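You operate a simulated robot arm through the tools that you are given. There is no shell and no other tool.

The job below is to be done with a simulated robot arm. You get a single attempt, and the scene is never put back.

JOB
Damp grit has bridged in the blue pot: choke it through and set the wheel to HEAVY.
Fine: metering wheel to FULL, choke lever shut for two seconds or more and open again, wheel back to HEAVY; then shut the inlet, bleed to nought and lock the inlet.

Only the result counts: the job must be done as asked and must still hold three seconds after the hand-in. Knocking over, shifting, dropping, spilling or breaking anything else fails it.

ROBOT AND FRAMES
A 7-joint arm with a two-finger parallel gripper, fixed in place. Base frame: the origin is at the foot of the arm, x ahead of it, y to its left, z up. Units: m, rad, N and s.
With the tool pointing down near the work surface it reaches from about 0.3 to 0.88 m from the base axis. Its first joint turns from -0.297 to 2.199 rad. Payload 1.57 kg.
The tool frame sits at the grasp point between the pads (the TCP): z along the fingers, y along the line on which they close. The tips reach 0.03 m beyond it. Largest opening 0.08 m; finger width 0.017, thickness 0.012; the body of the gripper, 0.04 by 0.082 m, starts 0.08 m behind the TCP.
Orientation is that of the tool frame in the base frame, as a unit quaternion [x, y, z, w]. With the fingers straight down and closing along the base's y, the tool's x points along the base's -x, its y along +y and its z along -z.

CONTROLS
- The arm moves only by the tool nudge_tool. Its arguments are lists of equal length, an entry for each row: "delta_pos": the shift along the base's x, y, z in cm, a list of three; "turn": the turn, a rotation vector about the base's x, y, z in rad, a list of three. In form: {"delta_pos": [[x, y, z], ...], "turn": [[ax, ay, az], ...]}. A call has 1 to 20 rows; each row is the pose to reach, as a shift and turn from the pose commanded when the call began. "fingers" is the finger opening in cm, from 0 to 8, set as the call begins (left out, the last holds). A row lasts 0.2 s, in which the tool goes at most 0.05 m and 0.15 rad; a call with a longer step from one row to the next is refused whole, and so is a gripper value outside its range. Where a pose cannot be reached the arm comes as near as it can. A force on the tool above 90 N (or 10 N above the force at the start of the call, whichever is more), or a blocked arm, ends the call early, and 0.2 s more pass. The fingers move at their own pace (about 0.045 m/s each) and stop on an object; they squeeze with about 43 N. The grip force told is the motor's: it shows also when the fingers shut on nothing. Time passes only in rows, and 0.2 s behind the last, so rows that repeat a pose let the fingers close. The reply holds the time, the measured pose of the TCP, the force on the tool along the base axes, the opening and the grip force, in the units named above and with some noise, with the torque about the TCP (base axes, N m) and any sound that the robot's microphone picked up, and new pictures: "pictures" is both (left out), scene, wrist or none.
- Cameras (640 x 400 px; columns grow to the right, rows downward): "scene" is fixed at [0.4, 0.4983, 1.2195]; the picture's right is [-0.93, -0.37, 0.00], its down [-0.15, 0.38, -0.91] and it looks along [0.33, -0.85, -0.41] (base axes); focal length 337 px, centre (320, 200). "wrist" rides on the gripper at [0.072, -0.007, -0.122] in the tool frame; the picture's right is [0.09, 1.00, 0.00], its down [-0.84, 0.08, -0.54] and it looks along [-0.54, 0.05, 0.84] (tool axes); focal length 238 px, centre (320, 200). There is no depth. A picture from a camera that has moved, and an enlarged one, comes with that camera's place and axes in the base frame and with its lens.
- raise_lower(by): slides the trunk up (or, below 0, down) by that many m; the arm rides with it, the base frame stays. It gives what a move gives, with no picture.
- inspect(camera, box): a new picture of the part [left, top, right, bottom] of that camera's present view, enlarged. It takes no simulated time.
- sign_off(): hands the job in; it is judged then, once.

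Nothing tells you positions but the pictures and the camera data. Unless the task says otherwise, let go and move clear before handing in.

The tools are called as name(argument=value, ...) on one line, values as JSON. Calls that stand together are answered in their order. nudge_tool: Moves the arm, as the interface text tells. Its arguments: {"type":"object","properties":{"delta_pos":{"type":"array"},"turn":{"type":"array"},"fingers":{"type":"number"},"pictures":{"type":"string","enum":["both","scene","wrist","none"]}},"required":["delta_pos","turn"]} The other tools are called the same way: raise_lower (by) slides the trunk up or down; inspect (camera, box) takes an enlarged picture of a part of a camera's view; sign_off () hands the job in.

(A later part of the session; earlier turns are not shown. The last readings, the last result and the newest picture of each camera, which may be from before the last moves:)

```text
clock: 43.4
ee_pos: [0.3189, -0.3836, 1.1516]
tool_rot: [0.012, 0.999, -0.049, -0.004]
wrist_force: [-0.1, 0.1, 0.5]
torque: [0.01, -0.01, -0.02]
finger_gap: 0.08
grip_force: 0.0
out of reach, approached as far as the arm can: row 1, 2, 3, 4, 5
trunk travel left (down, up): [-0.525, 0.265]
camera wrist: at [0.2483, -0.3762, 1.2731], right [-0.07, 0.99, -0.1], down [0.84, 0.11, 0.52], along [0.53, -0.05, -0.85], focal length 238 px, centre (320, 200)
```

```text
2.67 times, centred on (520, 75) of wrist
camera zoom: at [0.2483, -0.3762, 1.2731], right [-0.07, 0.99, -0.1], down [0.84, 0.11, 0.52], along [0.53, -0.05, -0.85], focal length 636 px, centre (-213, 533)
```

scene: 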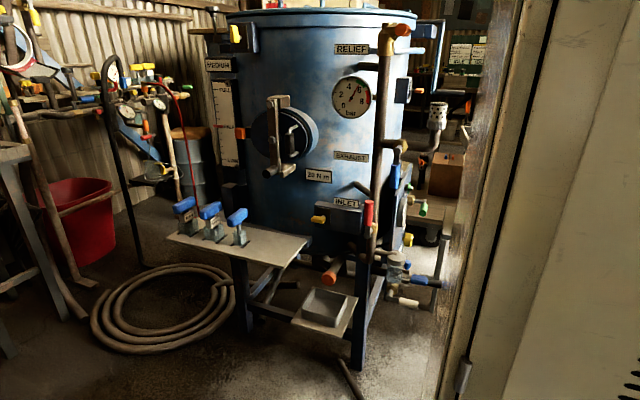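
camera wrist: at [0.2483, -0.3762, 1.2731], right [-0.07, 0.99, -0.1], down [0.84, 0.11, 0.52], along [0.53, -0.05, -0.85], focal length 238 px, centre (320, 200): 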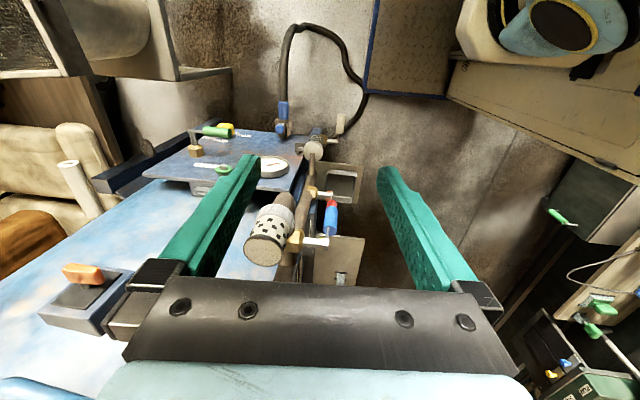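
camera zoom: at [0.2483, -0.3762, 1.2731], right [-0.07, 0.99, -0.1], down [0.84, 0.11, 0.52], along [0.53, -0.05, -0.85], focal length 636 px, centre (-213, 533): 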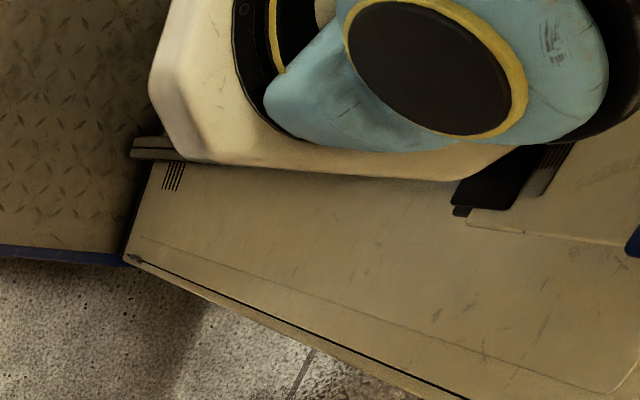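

The shoulder is indeed in another branch. I retrace all the way to the starting pose, where the posture should come right again.

nudge_tool(delta_pos=[[0, 4, 0], [0, 8, 0], [1, 12, 0], [3, 16, 0], [5, 20, 0], [8, 23, 0], [11, 26, 0], [14, 28, 0], [18, 30, -1], [22, 32, -2], [26, 33, -3], [30, 34, -4], [34, 34.5, -5], [38, 34.8, -5], [39, 34.8, -5], [39, 34.8, -5]], turn=[[0.006, 0, 0], [0.012, 0, 0], [0.018, 0, 0], [0.024, 0, 0], [0.03, 0, 0], [0.036, 0, 0], [0.042, 0, 0], [0.048, 0, 0], [0.054, 0, 0], [0.06, 0, 0], [0.066, 0, 0], [0.072, 0, 0], [0.078, 0, 0], [0.084, 0, 0], [0.09, 0, 0], [0.096, 0, 0]])

```text
clock: 46.8
ee_pos: [0.7078, -0.0365, 1.1]
tool_rot: [0.012, 1.0, -0.001, -0.006]
wrist_force: [-0.3, 0.3, -1.2]
torque: [0.01, 0.0, 0.02]
finger_gap: 0.08
grip_force: 0.1
trunk travel left (down, up): [-0.525, 0.265]
camera wrist: at [0.638, -0.0408, 1.2224], right [-0.07, 1.0, 0.0], down [0.84, 0.06, 0.53], along [0.53, 0.04, -0.85], focal length 238 px, centre (320, 200)
```

scene: 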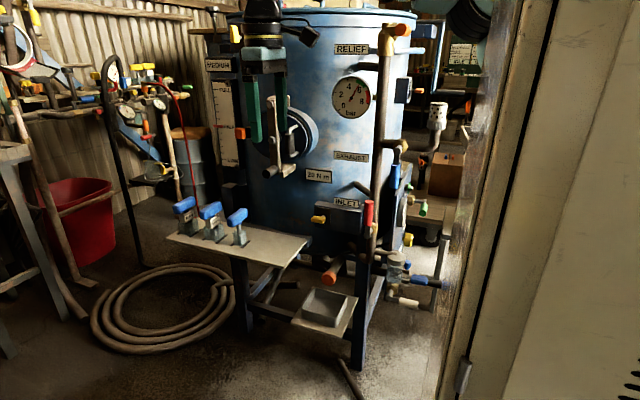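
wrist: 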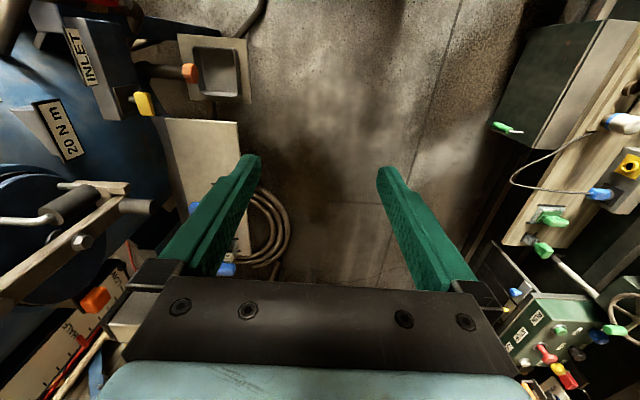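

The elbow is still swung out to the right (dark shape at the top right of the scene picture). I go to free space and yaw the hand the other way to push the elbow back up.

nudge_tool(delta_pos=[[-3, 3, 1], [-6, 6, 2], [-9, 9, 3], [-12, 12, 4], [-15, 15, 5], [-15, 15, 5], [-15, 15, 5], [-15, 15, 5], [-15, 15, 5], [-15, 15, 5], [-15, 15, 5], [-15, 15, 5], [-15, 15, 5], [-15, 15, 5], [-15, 15, 5], [-15, 15, 5]], turn=[[0, 0, 0], [0, 0, 0], [0, 0, 0], [0, 0, -0.14], [0, 0, -0.28], [0, 0, -0.42], [0, 0, -0.56], [0, 0, -0.7], [0, 0, -0.84], [0, 0, -0.98], [0, 0, -1.12], [0, 0, -1.26], [0, 0, -1.4], [0, 0, -1.54], [0, 0, -1.68], [0, 0, -1.82]])

```text
clock: 50.2
ee_pos: [0.5576, 0.1132, 1.1511]
tool_rot: [0.797, 0.604, 0.004, -0.004]
wrist_force: [-0.7, 0.3, 0.2]
torque: [-0.01, -0.04, 0.0]
finger_gap: 0.0802
grip_force: 0.1
trunk travel left (down, up): [-0.525, 0.265]
camera wrist: at [0.572, 0.1823, 1.2726], right [0.98, -0.18, 0.0], down [-0.15, -0.83, 0.53], along [-0.1, -0.52, -0.85], focal length 238 px, centre (320, 200)
```

scene: 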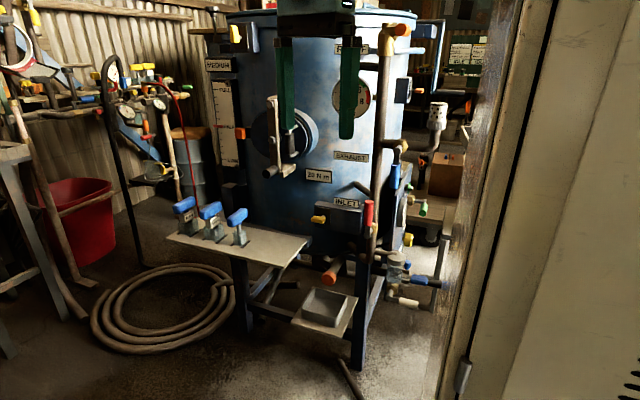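
wrist: 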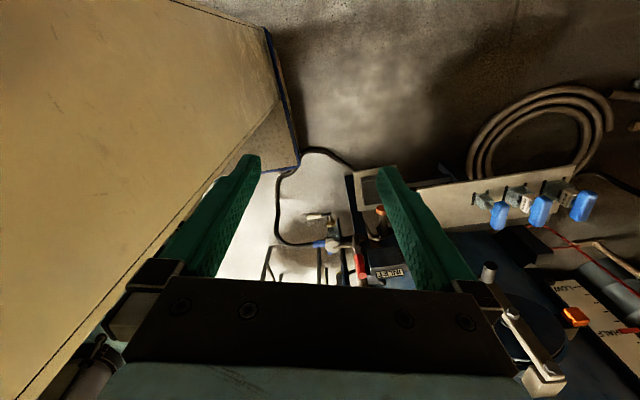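

Yaw -1.8 went without trouble. I continue a bit further to find the other limit of the wrist.

nudge_tool(delta_pos=[[0, 0, 0], [0, 0, 0], [0, 0, 0], [0, 0, 0], [0, 0, 0], [0, 0, 0], [0, 0, 0], [0, 0, 0]], turn=[[0, 0, -0.14], [0, 0, -0.28], [0, 0, -0.42], [0, 0, -0.56], [0, 0, -0.7], [0, 0, -0.84], [0, 0, -0.98], [0, 0, -1.12]])

```text
clock: 52.0
ee_pos: [0.598, -0.0535, 1.1297]
tool_rot: [0.991, 0.13, 0.004, -0.025]
wrist_force: [-0.8, 0.9, 0.2]
torque: [0.0, -0.01, 0.03]
finger_gap: 0.0801
grip_force: 0.1
out of reach, approached as far as the arm can: row 5, 6, 7, 8
trunk travel left (down, up): [-0.525, 0.265]
camera wrist: at [0.6653, -0.0341, 1.2516], right [0.35, -0.94, -0.05], down [-0.79, -0.32, 0.52], along [-0.51, -0.15, -0.85], focal length 238 px, centre (320, 200)
```

scene: 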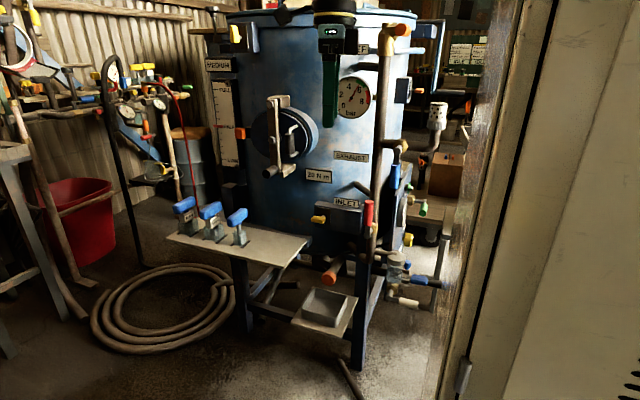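
wrist: 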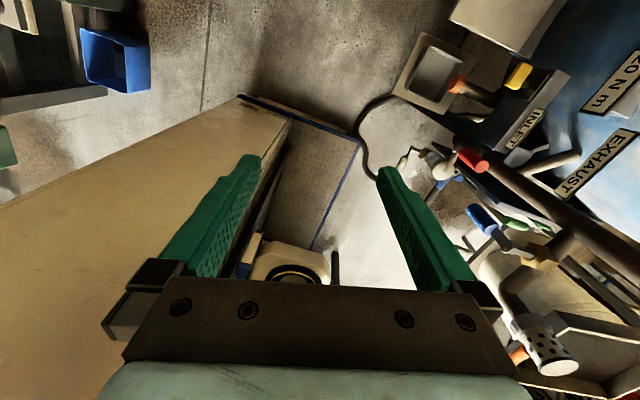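

I've found the wrist's other limit at about yaw -2.4. I now return to the start pose and compare the elbow with the first picture.

nudge_tool(delta_pos=[[0, 0, 0], [0, 0, 0], [0, 0, 0], [0, 0, 0], [0, 0, 0], [0, 0, 0], [1, 0, 0], [2, 0, 0], [3, 0, 0], [4, 0, 0], [5, 0, 0], [6, 0, 0], [7, 0.5, 0], [8, 1, 0], [9, 1.5, -1], [10, 1.5, -2], [11, 1.5, -2.5], [11, 1.5, -2.5], [11, 1.5, -2.5], [11, 1.7, -2.6]], turn=[[0, 0, 0.144], [0, 0, 0.288], [0, 0, 0.432], [0, 0, 0.576], [0, 0, 0.72], [0, 0, 0.864], [0, 0, 1.008], [0, 0, 1.152], [0, 0, 1.296], [0, 0, 1.44], [0, 0, 1.584], [0, 0, 1.728], [0, 0, 1.872], [0, 0, 2.016], [0, 0, 2.16], [0, 0, 2.304], [0, 0, 2.448], [0, 0, 2.592], [0, 0, 2.736], [0, 0, 2.88]])

```text
clock: 56.2
ee_pos: [0.7084, -0.0391, 1.1011]
tool_rot: [-0.001, 1.0, -0.023, -0.008]
wrist_force: [-0.7, 0.7, 0.1]
torque: [0.03, 0.0, -0.05]
finger_gap: 0.08
grip_force: 0.1
trunk travel left (down, up): [-0.525, 0.265]
camera wrist: at [0.6385, -0.0389, 1.224], right [-0.09, 0.99, -0.05], down [0.84, 0.1, 0.53], along [0.53, 0.01, -0.85], focal length 238 px, centre (320, 200)
```

scene: 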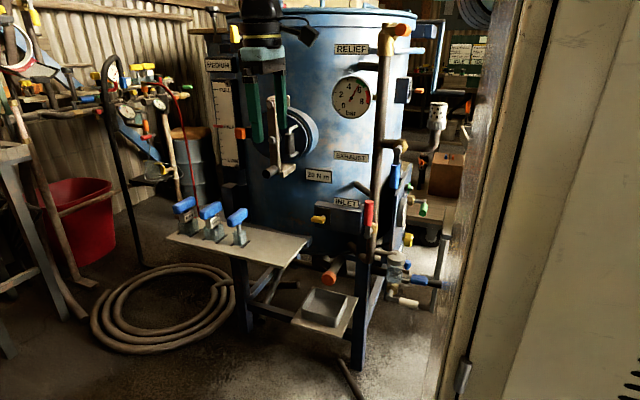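
wrist: 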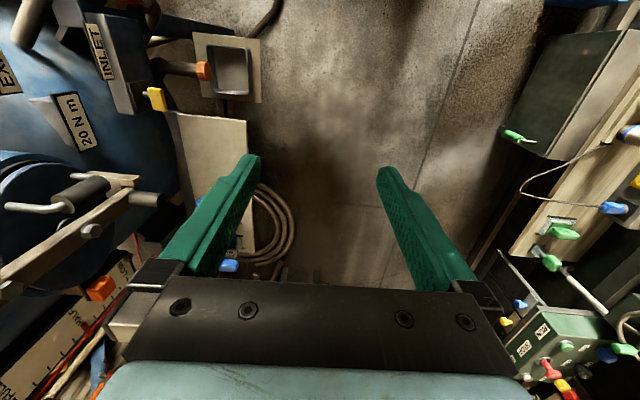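

I compare the elbow's appearance at the top right with the opening picture.

inspect(camera="scene", box=[400, 0, 560, 100])

```text
4.00 times, centred on (480, 50) of scene
camera zoom: at [0.4, 0.4983, 1.2195], right [-0.93, -0.37, 0.0], down [-0.15, 0.38, -0.91], along [0.33, -0.85, -0.41], focal length 1348 px, centre (-320, 800)
```

zoom: 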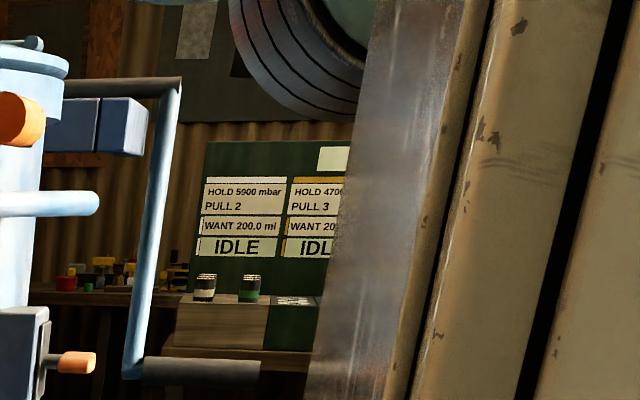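

The elbow is nearly back to its first place. I go straight to the waypoint at (0.30, -0.39, 1.16), tool down.

nudge_tool(delta_pos=[[-4, -1, 0], [-8, -2, 0.3], [-12, -4, 0.6], [-16, -5, 1], [-20, -7, 1.3], [-24, -8, 1.5], [-27.5, -10, 1.7], [-31, -10, 2.7], [-34, -11, 3.7], [-37, -13, 4.7], [-40, -16, 5.7], [-41, -20, 5.7], [-41, -24, 5.7], [-41, -28, 5.7], [-41, -32, 5.7], [-41, -35, 5.7], [-41, -35, 5.7]], turn=[[0, 0, 0], [0, 0, 0], [0, 0, 0], [0, 0, 0], [0, 0, 0], [0, 0, 0], [0, 0, 0], [0, 0, 0], [0, 0, 0], [0, 0, 0], [0, 0, 0], [0, 0, 0], [0, 0, 0], [0, 0, 0], [0, 0, 0], [0, 0, 0], [0, 0, 0]])

inspect(camera="wrist", box=[400, 0, 640, 150])

```text
clock: 59.8
ee_pos: [0.2979, -0.3878, 1.1592]
tool_rot: [-0.001, 1.0, -0.023, -0.006]
wrist_force: [-0.1, -0.2, 0.9]
torque: [-0.02, 0.0, 0.02]
finger_gap: 0.0797
grip_force: 0.0
out of reach, approached as far as the arm can: row 8, 9, 10, 11, 12, 13, 14, 15
trunk travel left (down, up): [-0.525, 0.265]
camera wrist: at [0.2287, -0.3881, 1.2812], right [-0.09, 0.99, -0.05], down [0.84, 0.1, 0.53], along [0.53, 0.01, -0.85], focal length 238 px, centre (320, 200)
```

scene: 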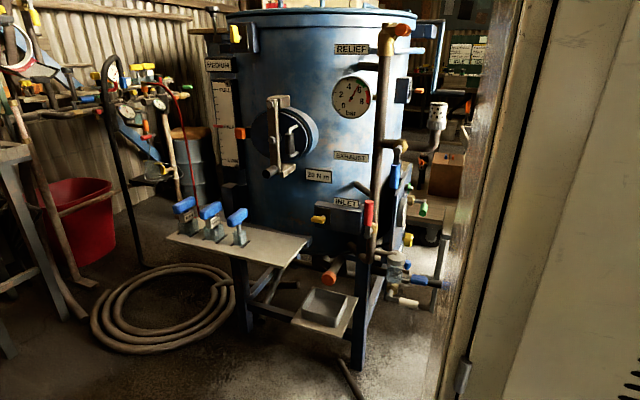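
wrist: 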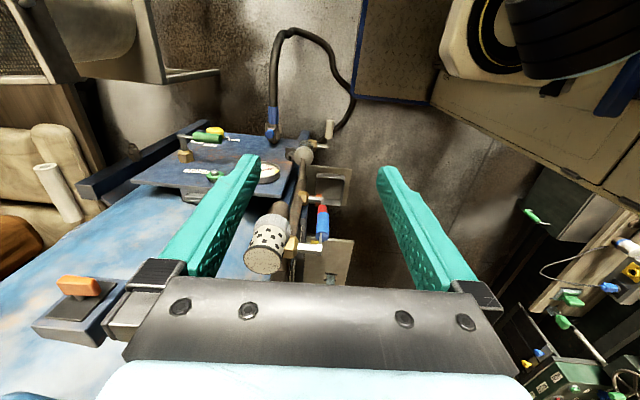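

```text
2.67 times, centred on (520, 75) of wrist
camera zoom: at [0.2287, -0.3881, 1.2812], right [-0.09, 0.99, -0.05], down [0.84, 0.1, 0.53], along [0.53, 0.01, -0.85], focal length 636 px, centre (-213, 533)
```

zoom: 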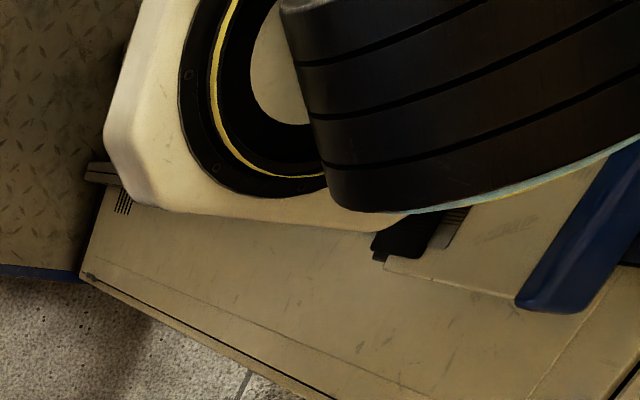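

The shoulder now looks as it did the first time, so the good posture is back. I come down in front of the panel again, this time tilting fully to +x before lowering the trunk.

nudge_tool(delta_pos=[[-2, -3, 0], [-4, -6, 0], [-5, -9, 0], [-5, -12, -2], [-5, -15, -4], [-5, -18, -6], [-5, -21, -8], [-5, -21, -12], [-5, -23, -16], [-5, -25, -20], [-5, -27, -24], [-4.5, -29, -28], [-4, -31, -32], [-4, -32, -36], [-4, -32, -36], [-4, -32, -36]], turn=[[0, 0, 0], [0, 0, 0], [0, -0.1, 0], [0, -0.2, 0], [0, -0.3, 0], [0, -0.4, 0], [0, -0.5, 0], [0, -0.62, 0], [0, -0.74, 0], [0, -0.86, 0], [0, -0.98, 0], [0, -1.1, 0], [0, -1.24, 0], [0, -1.38, 0], [0, -1.5, 0], [0, -1.57, 0]])

```text
clock: 63.2
ee_pos: [0.2579, -0.7073, 0.7988]
tool_rot: [0.017, 0.712, -0.017, 0.702]
wrist_force: [0.2, 0.1, -0.7]
torque: [-0.01, 0.01, 0.02]
finger_gap: 0.0801
grip_force: 0.0
trunk travel left (down, up): [-0.525, 0.265]
camera wrist: at [0.1354, -0.7079, 0.7276], right [0.05, 0.99, -0.09], down [-0.53, 0.1, 0.84], along [0.85, 0.01, 0.53], focal length 238 px, centre (320, 200)
```

scene: 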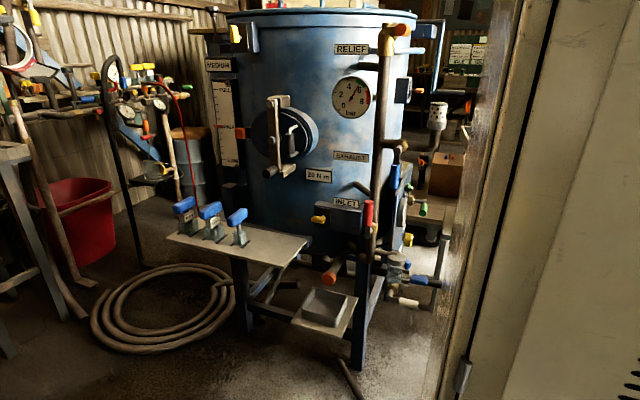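
wrist: 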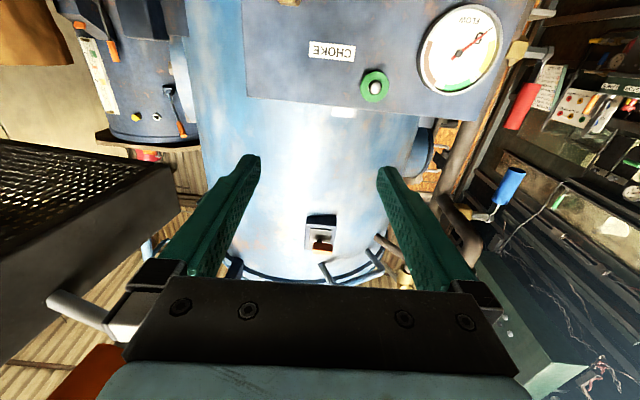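

Exact. Now I lower the trunk by 0.27 m as before.

raise_lower(by=-0.27)

nudge_tool(delta_pos=[[2, -1, -1], [5, -2.5, -2], [8, -4, -3], [10, -5.1, -4], [10, -5.1, -4]], turn=[[0, -0.004, 0.012], [0, -0.008, 0.024], [0, -0.012, 0.036], [0, -0.014, 0.048], [0, -0.014, 0.048]])

```text
clock: 66.0
ee_pos: [0.2575, -0.7069, 0.5294]
tool_rot: [0.017, 0.713, -0.017, 0.701]
wrist_force: [0.2, -0.5, -0.2]
torque: [0.0, -0.04, 0.0]
finger_gap: 0.0799
grip_force: 0.0
trunk travel left (down, up): [-0.255, 0.535]
```

```text
clock: 67.2
ee_pos: [0.3586, -0.758, 0.4884]
tool_rot: [0.001, 0.708, -0.001, 0.707]
wrist_force: [-0.1, -1.0, 0.1]
torque: [-0.03, -0.01, 0.01]
finger_gap: 0.0799
grip_force: 0.0
trunk travel left (down, up): [-0.255, 0.535]
camera wrist: at [0.2374, -0.7645, 0.4158], right [0.0, 1.0, -0.09], down [-0.54, 0.08, 0.84], along [0.84, 0.05, 0.54], focal length 238 px, centre (320, 200)
```

scene: 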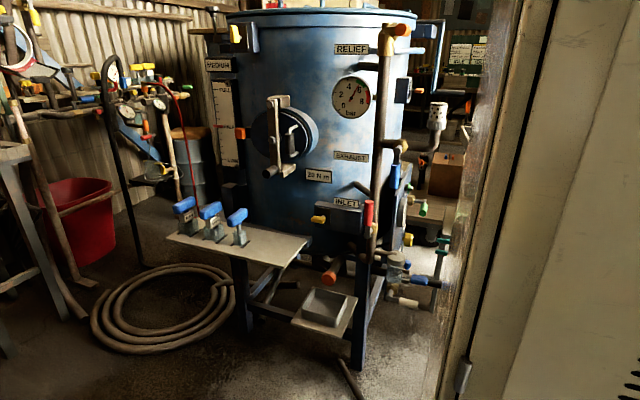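
wrist: 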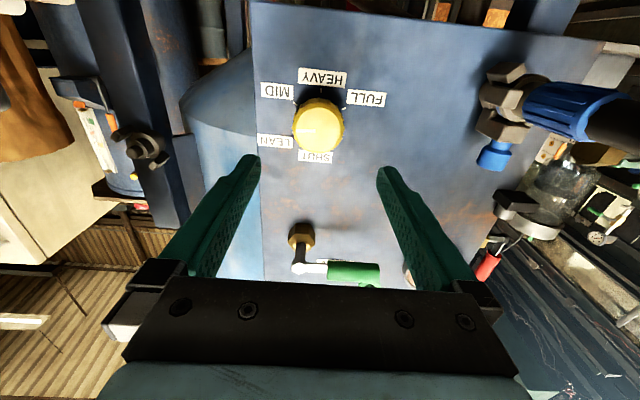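

Back in front of the wheel with exact orientation. I check the alignment closely before going in.

inspect(camera="wrist", box=[240, 60, 400, 160])

```text
4.00 times, centred on (320, 110) of wrist
camera zoom: at [0.2374, -0.7645, 0.4158], right [0.0, 1.0, -0.09], down [-0.54, 0.08, 0.84], along [0.84, 0.05, 0.54], focal length 953 px, centre (320, 560)
```

zoom: 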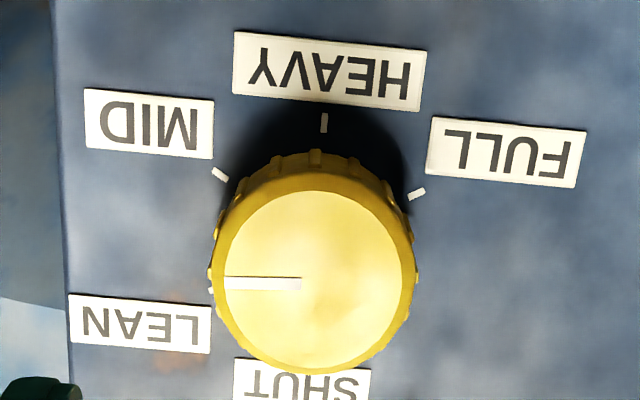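

Aligned within 2 mm. I advance to the wheel with the fingers open.

nudge_tool(delta_pos=[[3, 0, 0], [6, -0.1, 0], [9, -0.2, 0], [11, -0.2, 0], [12.2, -0.2, 0]], turn=[[0, 0, 0], [0, 0, 0], [0, 0, 0], [0, 0, 0], [0, 0, 0]])

```text
clock: 68.4
ee_pos: [0.4794, -0.7607, 0.4892]
tool_rot: [0.0, 0.707, 0.0, 0.707]
wrist_force: [0.1, -0.6, 0.3]
torque: [0.0, 0.0, 0.03]
finger_gap: 0.0801
grip_force: 0.0
trunk travel left (down, up): [-0.255, 0.535]
camera wrist: at [0.3589, -0.7665, 0.4165], right [0.0, 1.0, -0.09], down [-0.54, 0.08, 0.84], along [0.84, 0.05, 0.54], focal length 238 px, centre (320, 200)
```

scene: 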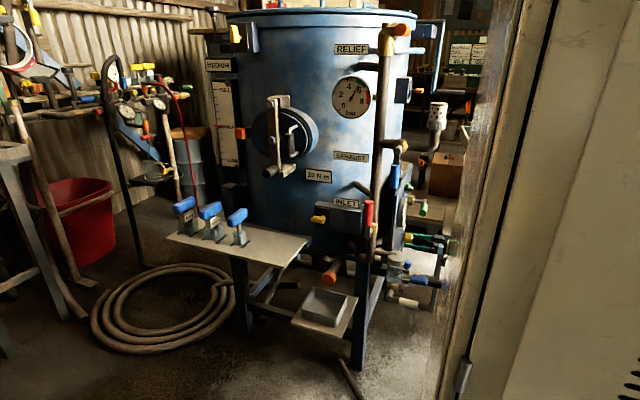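
wrist: 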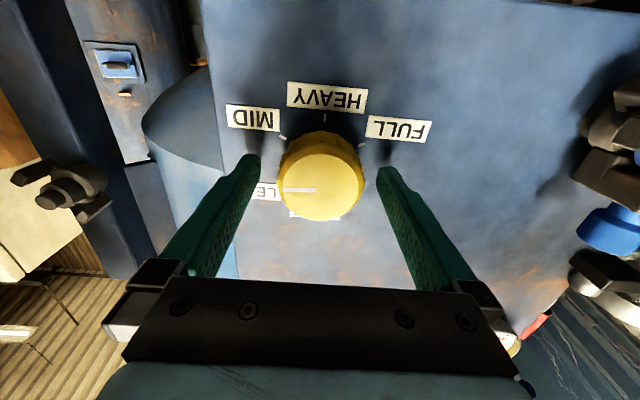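

The fingers straddle the wheel. I rehearse the roll of +2.7 rad with open fingers to be sure the wrist can do it here.

nudge_tool(delta_pos=[[0, 0, 0], [0, 0, 0], [0, 0, 0], [0, 0, 0], [0, 0, 0], [0, 0, 0], [0, 0, 0], [0, 0, 0], [0, 0, 0], [0, 0, 0], [0, 0, 0], [0, 0, 0], [0, 0, 0]], turn=[[0.14, 0, 0], [0.28, 0, 0], [0.42, 0, 0], [0.56, 0, 0], [0.7, 0, 0], [0.84, 0, 0], [0.98, 0, 0], [1.12, 0, 0], [1.26, 0, 0], [1.4, 0, 0], [1.54, 0, 0], [1.68, 0, 0], [1.82, 0, 0]], pictures="wrist")

```text
clock: 71.2
ee_pos: [0.4797, -0.7609, 0.4889]
tool_rot: [0.558, 0.434, 0.56, 0.432]
wrist_force: [-0.6, 0.4, -0.7]
torque: [-0.02, 0.0, -0.02]
finger_gap: 0.0799
grip_force: 0.0
trunk travel left (down, up): [-0.255, 0.535]
camera wrist: at [0.3588, -0.689, 0.499], right [0.0, -0.16, 0.99], down [-0.54, -0.83, -0.13], along [0.84, -0.53, -0.09], focal length 238 px, centre (320, 200)
```

wrist: 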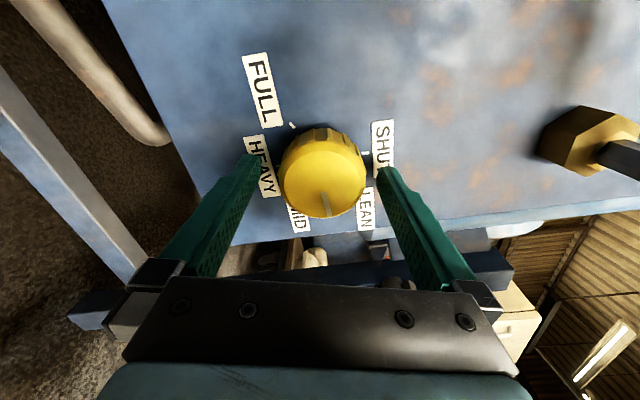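

Rolled 1.82 rad cleanly. I continue the rehearsal to 2.8.

nudge_tool(delta_pos=[[0, 0, 0], [0, 0, 0], [0, 0, 0], [0, 0, 0], [0, 0, 0], [0, 0, 0], [0, 0, 0]], turn=[[0.14, 0, 0], [0.28, 0, 0], [0.42, 0, 0], [0.56, 0, 0], [0.7, 0, 0], [0.84, 0, 0], [0.95, 0, 0]], pictures="wrist")

```text
clock: 72.8
ee_pos: [0.4806, -0.7611, 0.4894]
tool_rot: [0.694, 0.13, 0.696, 0.131]
wrist_force: [0.0, 0.1, 0.2]
torque: [0.0, -0.01, 0.03]
finger_gap: 0.0802
grip_force: 0.1
trunk travel left (down, up): [-0.255, 0.535]
camera wrist: at [0.3589, -0.7279, 0.5524], right [0.0, -0.9, 0.45], down [-0.54, -0.37, -0.75], along [0.84, -0.24, -0.48], focal length 238 px, centre (320, 200)
```

wrist: 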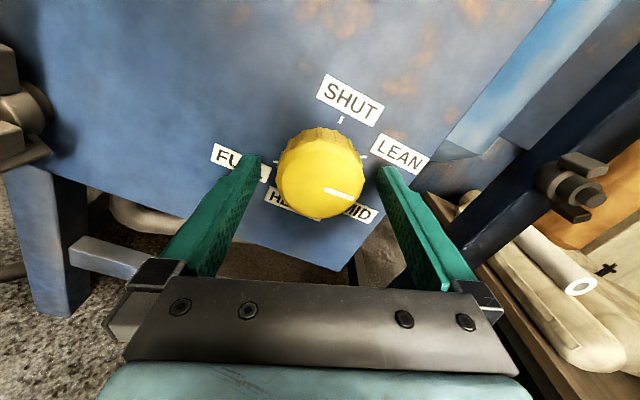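

The full roll works. I roll back to the start angle so that I can grip the wheel and turn it.

nudge_tool(delta_pos=[[0, 0, 0], [0, 0, 0], [0, 0, 0], [0, 0, 0], [0, 0, 0], [0, 0, 0], [0, 0, 0], [0, 0, 0], [0, 0, 0], [0, 0, 0], [0, 0, 0], [0, 0, 0], [0, 0, 0], [0, 0, 0], [0, 0, 0], [0, 0, 0], [0, 0, 0], [0, 0, 0], [0, 0, 0]], turn=[[-0.14, 0, 0], [-0.28, 0, 0], [-0.42, 0, 0], [-0.56, 0, 0], [-0.7, 0, 0], [-0.84, 0, 0], [-0.98, 0, 0], [-1.12, 0, 0], [-1.26, 0, 0], [-1.4, 0, 0], [-1.54, 0, 0], [-1.68, 0, 0], [-1.82, 0, 0], [-1.96, 0, 0], [-2.1, 0, 0], [-2.24, 0, 0], [-2.38, 0, 0], [-2.52, 0, 0], [-2.65, 0, 0]], pictures="wrist")

```text
clock: 76.8
ee_pos: [0.4808, -0.7605, 0.4889]
tool_rot: [0.041, 0.706, 0.041, 0.705]
wrist_force: [-0.3, -0.1, 0.7]
torque: [-0.04, 0.0, 0.03]
finger_gap: 0.0802
grip_force: 0.2
trunk travel left (down, up): [-0.255, 0.535]
camera wrist: at [0.3587, -0.7582, 0.4156], right [0.0, 1.0, 0.03], down [-0.54, -0.02, 0.84], along [0.84, -0.01, 0.54], focal length 238 px, centre (320, 200)
```

wrist: 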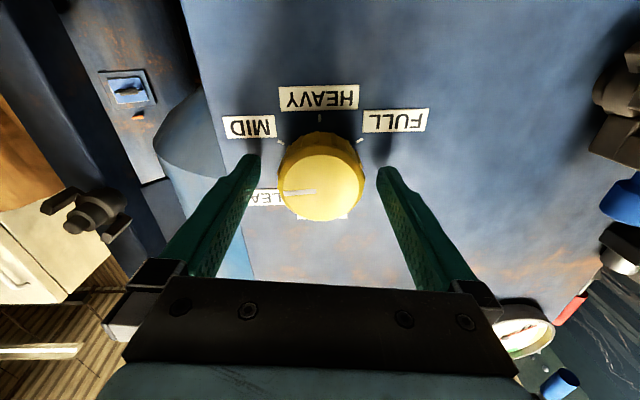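

Now I close the fingers on the wheel.

nudge_tool(delta_pos=[[0, 0, 0], [0, 0, 0], [0, 0, 0], [0, 0, 0], [0, 0, 0]], turn=[[0, 0, 0], [0, 0, 0], [0, 0, 0], [0, 0, 0], [0, 0, 0]], fingers=0, pictures="wrist")

```text
clock: 78.0
ee_pos: [0.4793, -0.7597, 0.4887]
tool_rot: [0.042, 0.706, 0.043, 0.705]
wrist_force: [-4.4, 13.0, 0.1]
torque: [0.0, -0.13, -0.29]
finger_gap: 0.0533
grip_force: 45.2
trunk travel left (down, up): [-0.255, 0.535]
camera wrist: at [0.3588, -0.7575, 0.4157], right [0.0, 1.0, 0.03], down [-0.54, -0.02, 0.84], along [0.84, -0.01, 0.54], focal length 238 px, centre (320, 200)
```

wrist: 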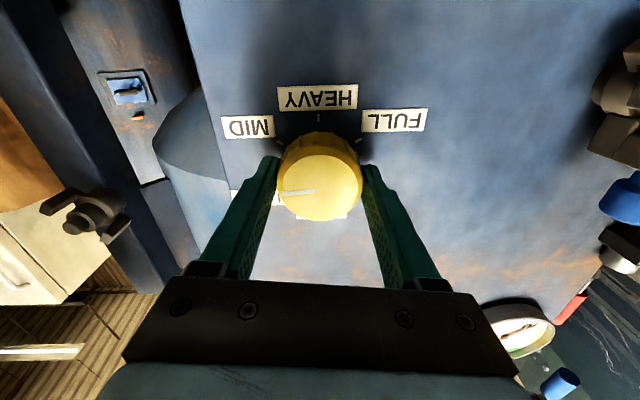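

Gripped at 5.3 cm with a slight sideways load, so I shift 1 mm to +y and begin turning clockwise, watching torque.

nudge_tool(delta_pos=[[0, 0.1, 0], [0, 0.1, 0], [0, 0.1, 0], [0, 0.1, 0]], turn=[[0.07, 0, 0], [0.17, 0, 0], [0.28, 0, 0], [0.4, 0, 0]], pictures="wrist")

```text
clock: 79.0
ee_pos: [0.4794, -0.7582, 0.4894]
tool_rot: [0.182, 0.684, 0.182, 0.683]
wrist_force: [4.1, 6.0, 1.4]
torque: [-0.04, 0.54, -0.47]
finger_gap: 0.0538
grip_force: 44.6
trunk travel left (down, up): [-0.255, 0.535]
camera wrist: at [0.3587, -0.7288, 0.4224], right [0.0, 0.91, 0.42], down [-0.54, -0.35, 0.76], along [0.84, -0.22, 0.49], focal length 238 px, centre (320, 200)
```

wrist: 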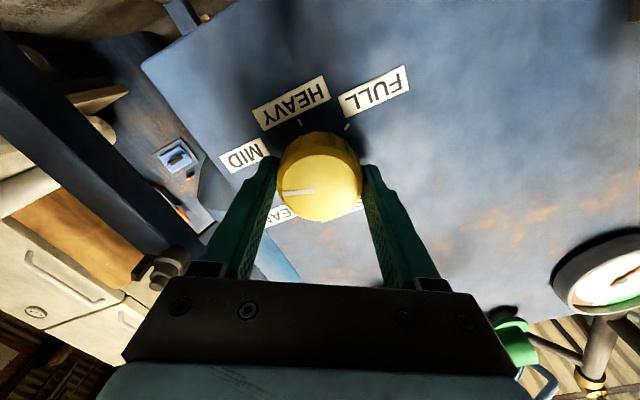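

The wheel turns with the hand easily. I keep turning, 1.5 rad more, then look.

nudge_tool(delta_pos=[[0, 0.05, 0], [0, 0.1, 0], [0, 0.1, 0], [0, 0.1, 0], [0, 0.1, 0], [0, 0.1, 0], [0, 0.1, 0], [0, 0.1, 0], [0, 0.1, 0], [0, 0.1, 0], [0, 0.1, 0]], turn=[[0.1, 0, 0], [0.24, 0, 0], [0.38, 0, 0], [0.52, 0, 0], [0.66, 0, 0], [0.8, 0, 0], [0.94, 0, 0], [1.08, 0, 0], [1.22, 0, 0], [1.36, 0, 0], [1.5, 0, 0]], pictures="wrist")

```text
clock: 81.4
ee_pos: [0.4801, -0.7598, 0.4907]
tool_rot: [0.598, 0.375, 0.6, 0.376]
wrist_force: [9.1, -7.1, 16.9]
torque: [-0.05, 0.86, 0.04]
finger_gap: 0.0535
grip_force: 45.2
trunk travel left (down, up): [-0.255, 0.535]
camera wrist: at [0.3587, -0.6907, 0.5145], right [0.0, -0.35, 0.94], down [-0.54, -0.79, -0.3], along [0.84, -0.51, -0.19], focal length 238 px, centre (320, 200)
```

wrist: 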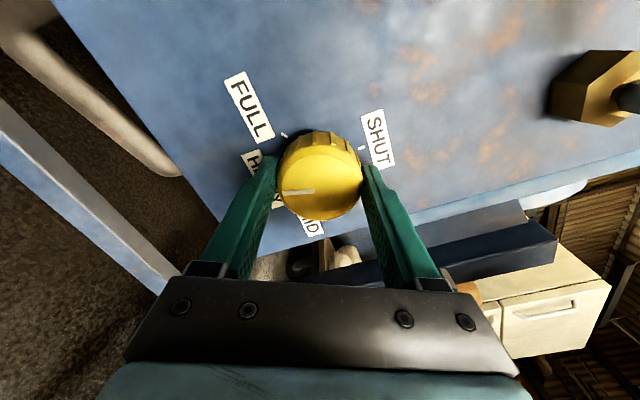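

Pointer is now just past HEAVY. I relieve the side load and turn 0.6 rad further, then measure.

nudge_tool(delta_pos=[[0, -0.1, 0.1], [0, -0.1, 0.15], [0, -0.1, 0.15], [0, -0.1, 0.15], [0, -0.1, 0.15]], turn=[[0.1, 0, 0], [0.24, 0, 0], [0.38, 0, 0], [0.5, 0, 0], [0.6, 0, 0]], pictures="wrist")

inspect(camera="wrist", box=[240, 90, 400, 230])

inspect(camera="scene", box=[185, 0, 345, 100])

```text
clock: 82.6
ee_pos: [0.4799, -0.7595, 0.4905]
tool_rot: [0.682, 0.182, 0.684, 0.183]
wrist_force: [8.9, -7.1, 15.2]
torque: [-0.04, -0.47, 0.81]
finger_gap: 0.0537
grip_force: 44.9
trunk travel left (down, up): [-0.255, 0.535]
camera wrist: at [0.3586, -0.7174, 0.5489], right [0.0, -0.82, 0.57], down [-0.54, -0.48, -0.69], along [0.84, -0.31, -0.44], focal length 238 px, centre (320, 200)
```

wrist: 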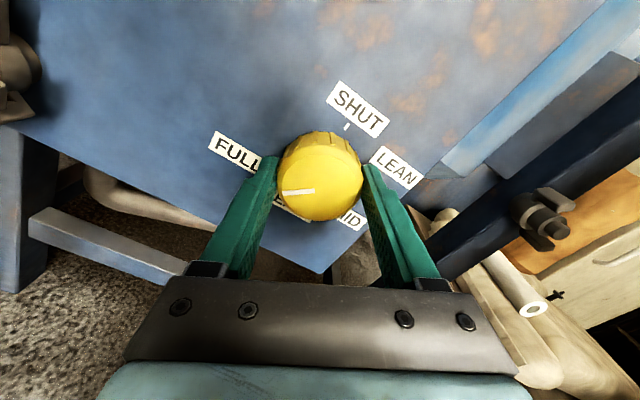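

```text
2.86 times, centred on (320, 160) of wrist
camera zoom: at [0.3586, -0.7174, 0.5489], right [0.0, -0.82, 0.57], down [-0.54, -0.48, -0.69], along [0.84, -0.31, -0.44], focal length 681 px, centre (320, 314)
```

zoom: 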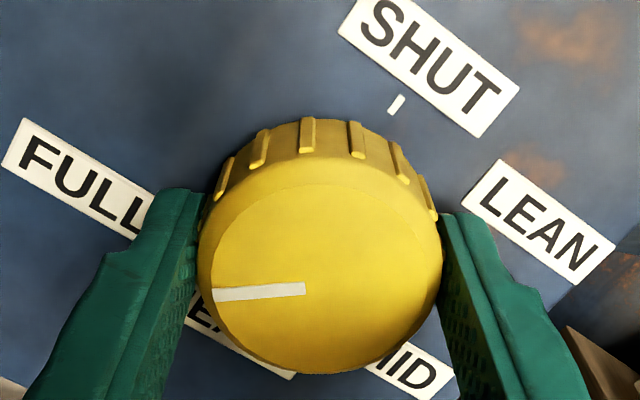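

```text
4.00 times, centred on (265, 50) of scene
camera zoom: at [0.4, 0.4983, 1.2195], right [-0.93, -0.37, 0.0], down [-0.15, 0.38, -0.91], along [0.33, -0.85, -0.41], focal length 1348 px, centre (540, 800)
```

zoom: 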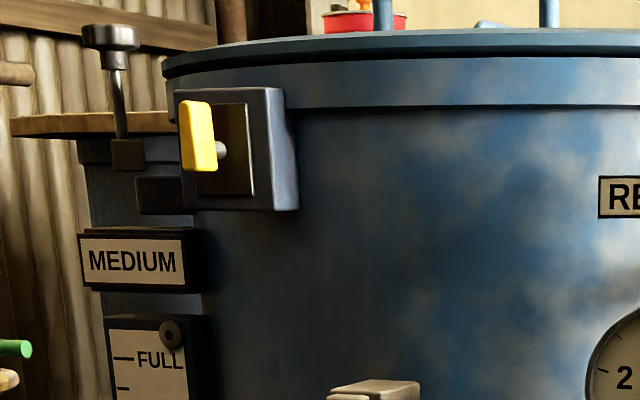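

The pointer stands at about 230°, FULL is at 240°. I turn 0.19 rad more to reach FULL.

nudge_tool(delta_pos=[[0, -0.05, 0.1], [0, -0.05, 0.1], [0, -0.05, 0.1]], turn=[[0.08, 0, 0], [0.15, 0, 0], [0.19, 0, 0]], pictures="wrist")

inspect(camera="wrist", box=[240, 90, 400, 230])

```text
clock: 83.4
ee_pos: [0.4805, -0.7602, 0.4901]
tool_rot: [0.697, 0.117, 0.698, 0.117]
wrist_force: [6.9, 1.0, 7.1]
torque: [-0.63, -1.41, -0.68]
finger_gap: 0.0534
grip_force: 44.7
trunk travel left (down, up): [-0.255, 0.535]
camera wrist: at [0.3586, -0.7294, 0.5558], right [0.0, -0.91, 0.41], down [-0.54, -0.35, -0.77], along [0.84, -0.22, -0.49], focal length 238 px, centre (320, 200)
```

wrist: 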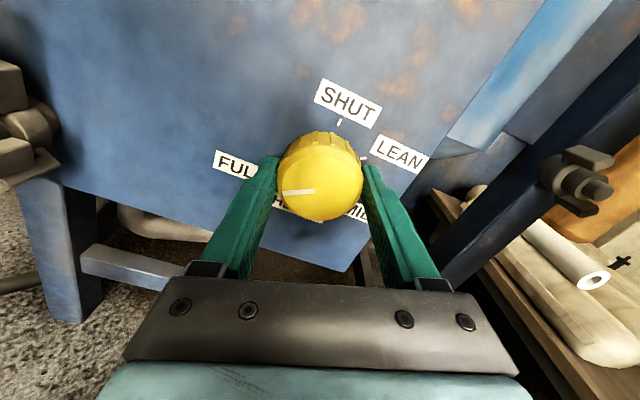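

```text
2.86 times, centred on (320, 160) of wrist
camera zoom: at [0.3586, -0.7294, 0.5558], right [0.0, -0.91, 0.41], down [-0.54, -0.35, -0.77], along [0.84, -0.22, -0.49], focal length 681 px, centre (320, 314)
```

zoom: 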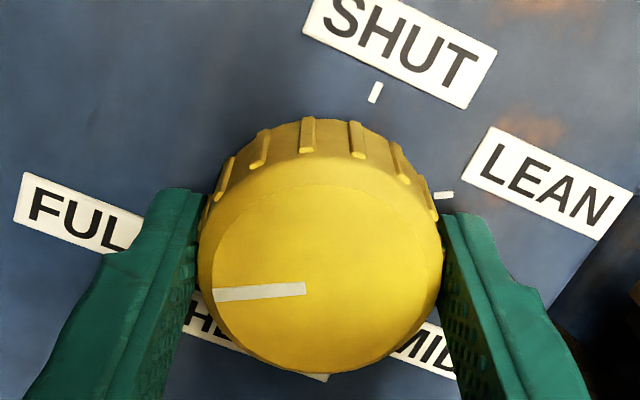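

The pointer is at about 240° and the torque has risen to 0.6 N m: FULL, likely its stop. I release and back off to verify.

nudge_tool(delta_pos=[[0, 0, 0], [0, 0, 0], [0, 0, 0], [0, 0, 0], [-3, 0, 0], [-6, 0, 0], [-9, 0, 0], [-12, 0, 0]], turn=[[-0.02, 0, 0], [-0.02, 0, 0], [-0.02, 0, 0], [-0.02, 0, 0], [-0.02, 0, 0], [-0.02, 0, 0], [-0.02, 0, 0], [-0.02, 0, 0]], fingers=8)

inspect(camera="wrist", box=[240, 80, 400, 180])

```text
clock: 85.2
ee_pos: [0.3613, -0.7596, 0.4923]
tool_rot: [0.696, 0.124, 0.697, 0.123]
wrist_force: [0.0, 0.2, -0.1]
torque: [-0.01, 0.02, 0.01]
finger_gap: 0.08
grip_force: 0.0
trunk travel left (down, up): [-0.255, 0.535]
camera wrist: at [0.2387, -0.7284, 0.5558], right [0.0, -0.9, 0.43], down [-0.54, -0.36, -0.76], along [0.84, -0.23, -0.49], focal length 238 px, centre (320, 200)
```

scene: 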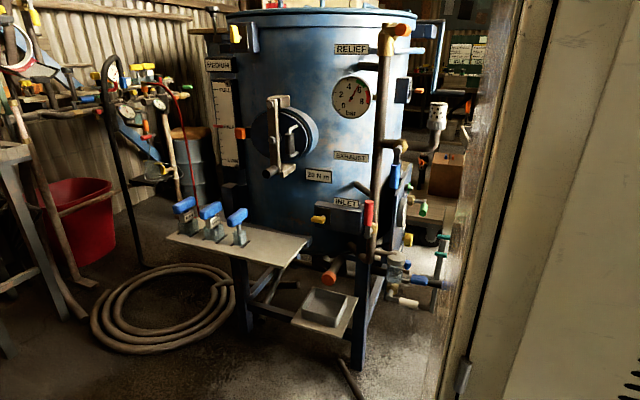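
wrist: 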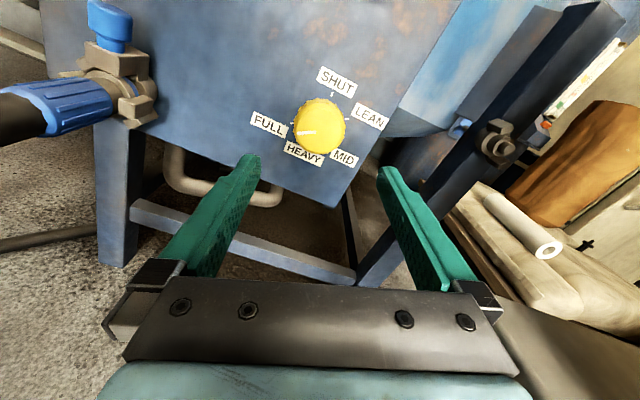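

```text
4.00 times, centred on (320, 130) of wrist
camera zoom: at [0.2387, -0.7284, 0.5558], right [0.0, -0.9, 0.43], down [-0.54, -0.36, -0.76], along [0.84, -0.23, -0.49], focal length 953 px, centre (320, 480)
```

zoom: 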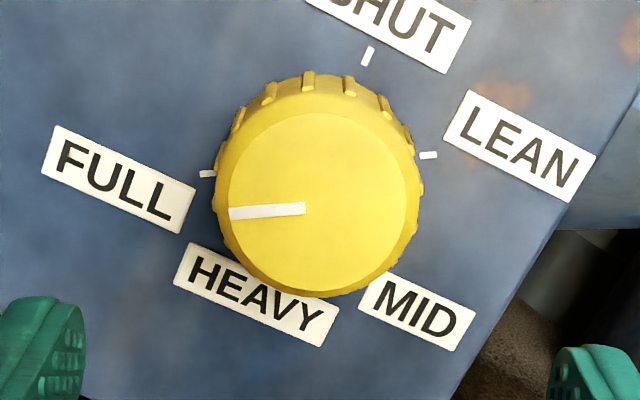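

The wheel's pointer now stands at FULL. Next the choke lever: pivot at about y -0.770, z 0.665, green handle along +y from y -0.734 to -0.665 at x 0.452. I rise in front of it and roll so the fingers close vertically.

nudge_tool(delta_pos=[[-1, 1, 2], [-2, 2, 5], [-3, 3, 8], [-3, 4, 11], [-3, 5, 14], [-3, 6, 17], [-3, 6, 17.2], [-3, 6, 17.2], [-3, 6, 17.2]], turn=[[-0.14, 0, 0], [-0.28, 0, 0], [-0.42, 0, 0], [-0.56, 0, 0], [-0.7, 0, 0], [-0.84, 0, 0], [-0.98, 0, 0], [-1.12, 0, 0], [-1.22, 0, 0]])

inspect(camera="wrist", box=[240, 60, 400, 160])

```text
clock: 87.2
ee_pos: [0.3299, -0.6997, 0.6631]
tool_rot: [0.498, 0.501, 0.5, 0.501]
wrist_force: [-0.3, -0.8, -0.8]
torque: [0.03, 0.01, 0.0]
finger_gap: 0.0799
grip_force: 0.2
trunk travel left (down, up): [-0.255, 0.535]
camera wrist: at [0.2087, -0.6277, 0.6554], right [0.0, 0.09, 1.0], down [-0.54, -0.84, 0.08], along [0.84, -0.54, 0.05], focal length 238 px, centre (320, 200)
```

scene: 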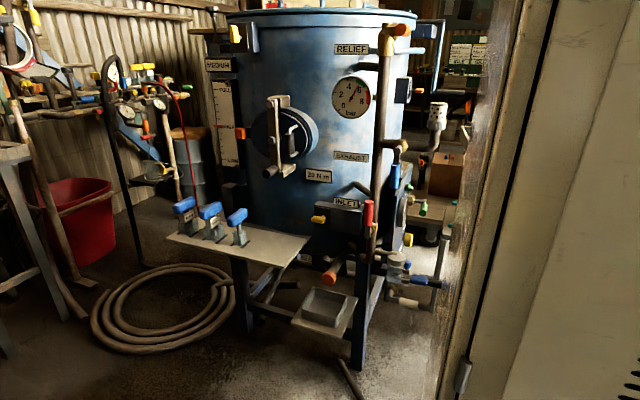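
wrist: 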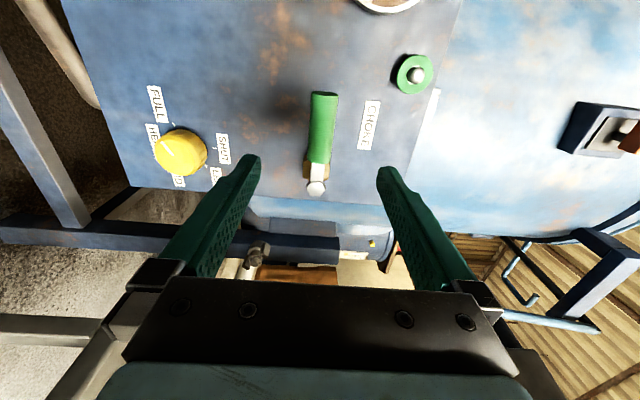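

```text
4.00 times, centred on (320, 110) of wrist
camera zoom: at [0.2087, -0.6277, 0.6554], right [0.0, 0.09, 1.0], down [-0.54, -0.84, 0.08], along [0.84, -0.54, 0.05], focal length 953 px, centre (320, 560)
```

zoom: 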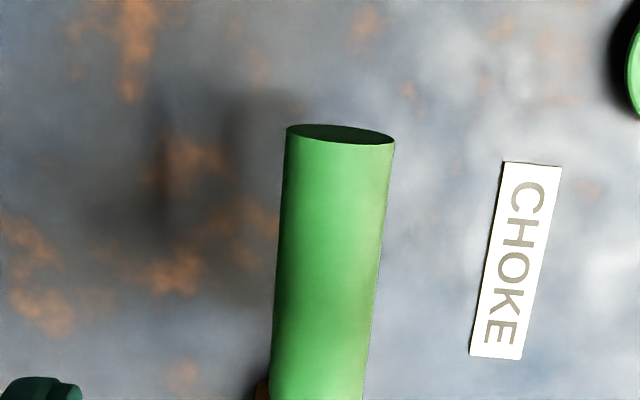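

I'm right in front of the choke handle (axis z 0.663, x 0.453, 2.6 cm thick). I advance, straddle it and grip.

nudge_tool(delta_pos=[[4, 0.4, 0], [8, 0.8, 0], [11, 1, 0], [12, 1, 0]], turn=[[0, 0, 0], [0, 0, 0], [0, 0, 0], [0, 0, 0]], pictures="wrist")

nudge_tool(delta_pos=[[0, 0, 0], [0, 0, 0], [0, 0, 0], [0, 0, 0], [0, 0, 0]], turn=[[0, 0, 0], [0, 0, 0], [0, 0, 0], [0, 0, 0], [0, 0, 0]], fingers=0, pictures="wrist")

```text
clock: 88.2
ee_pos: [0.449, -0.69, 0.6626]
tool_rot: [0.5, 0.5, 0.501, 0.5]
wrist_force: [0.6, 0.5, 0.2]
torque: [-0.01, -0.01, 0.03]
finger_gap: 0.0799
grip_force: 0.0
trunk travel left (down, up): [-0.255, 0.535]
camera wrist: at [0.329, -0.618, 0.6554], right [0.0, 0.09, 1.0], down [-0.54, -0.84, 0.08], along [0.84, -0.54, 0.05], focal length 238 px, centre (320, 200)
```

wrist: 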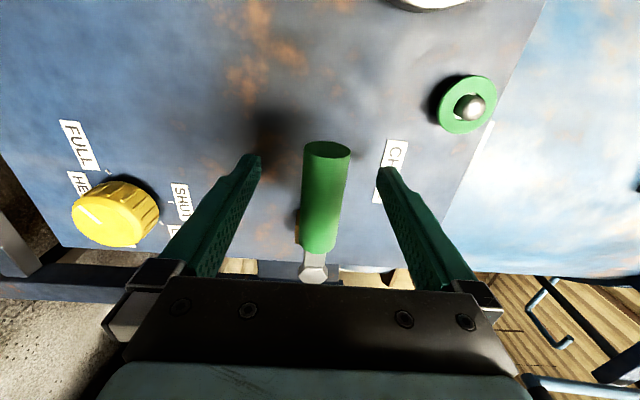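

```text
clock: 89.4
ee_pos: [0.4494, -0.6908, 0.6646]
tool_rot: [0.498, 0.5, 0.501, 0.501]
wrist_force: [0.3, -2.5, 13.3]
torque: [0.0, -0.09, 0.1]
finger_gap: 0.0256
grip_force: 30.3
trunk travel left (down, up): [-0.255, 0.535]
camera wrist: at [0.3289, -0.618, 0.6568], right [0.0, 0.09, 1.0], down [-0.54, -0.84, 0.08], along [0.84, -0.54, 0.05], focal length 238 px, centre (320, 200)
```

wrist: 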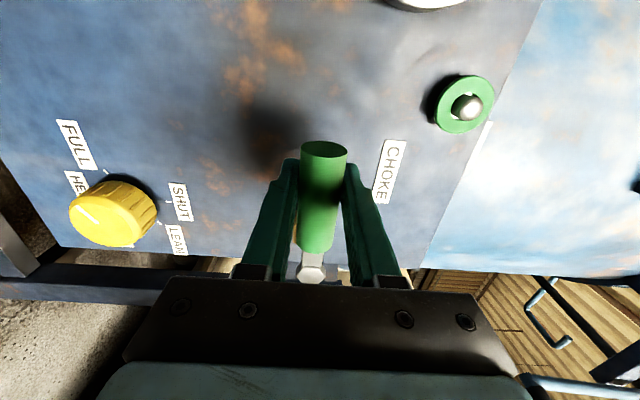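

Gripped (2.6 cm). I try a small turn upward (clockwise from the front) to see whether the lever moves that way.

nudge_tool(delta_pos=[[0, 0, 0.3], [0, 0, 0.6], [0, -0.05, 1.0], [0, -0.15, 1.6]], turn=[[0, 0, 0], [0.05, 0, 0], [0.1, 0, 0], [0.18, 0, 0]], pictures="wrist")

```text
clock: 90.4
ee_pos: [0.4503, -0.6912, 0.6798]
tool_rot: [0.543, 0.453, 0.543, 0.453]
wrist_force: [5.6, -6.7, 4.2]
torque: [-0.42, 0.17, -0.34]
finger_gap: 0.0254
grip_force: 36.8
trunk travel left (down, up): [-0.255, 0.535]
camera wrist: at [0.3289, -0.6191, 0.6842], right [0.0, -0.09, 1.0], down [-0.54, -0.84, -0.07], along [0.84, -0.54, -0.05], focal length 238 px, centre (320, 200)
```

wrist: 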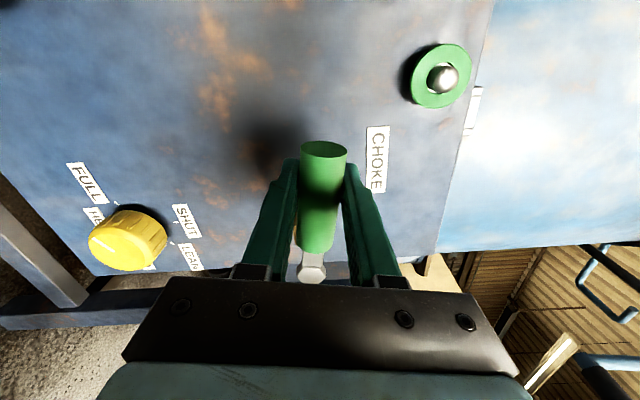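

The lever follows upward freely, so that is the shutting direction. I swing it on along its arc to about 1.16 rad.

nudge_tool(delta_pos=[[0, -0.28, 0.92], [0, -0.69, 1.89], [0, -1.22, 2.8], [0, -1.88, 3.63], [0, -2.64, 4.36], [0, -3.5, 4.98], [0, -4.44, 5.46]], turn=[[0.14, 0, 0], [0.28, 0, 0], [0.42, 0, 0], [0.56, 0, 0], [0.7, 0, 0], [0.84, 0, 0], [0.98, 0, 0]])

```text
clock: 92.0
ee_pos: [0.4506, -0.7352, 0.7372]
tool_rot: [0.691, 0.145, 0.693, 0.146]
wrist_force: [4.7, -2.7, 30.6]
torque: [-1.24, 0.1, -0.14]
finger_gap: 0.0263
grip_force: 37.2
trunk travel left (down, up): [-0.255, 0.535]
camera wrist: at [0.3286, -0.6999, 0.7985], right [0.0, -0.87, 0.48], down [-0.54, -0.41, -0.74], along [0.84, -0.26, -0.47], focal length 238 px, centre (320, 200)
```

scene: 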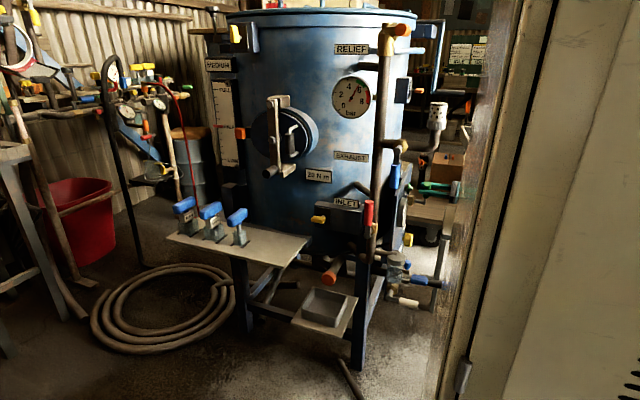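
wrist: 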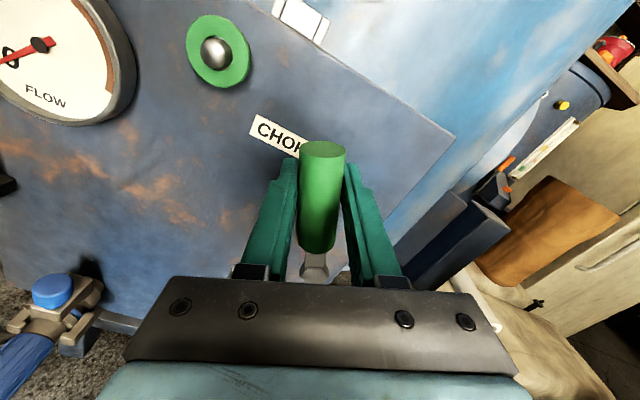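

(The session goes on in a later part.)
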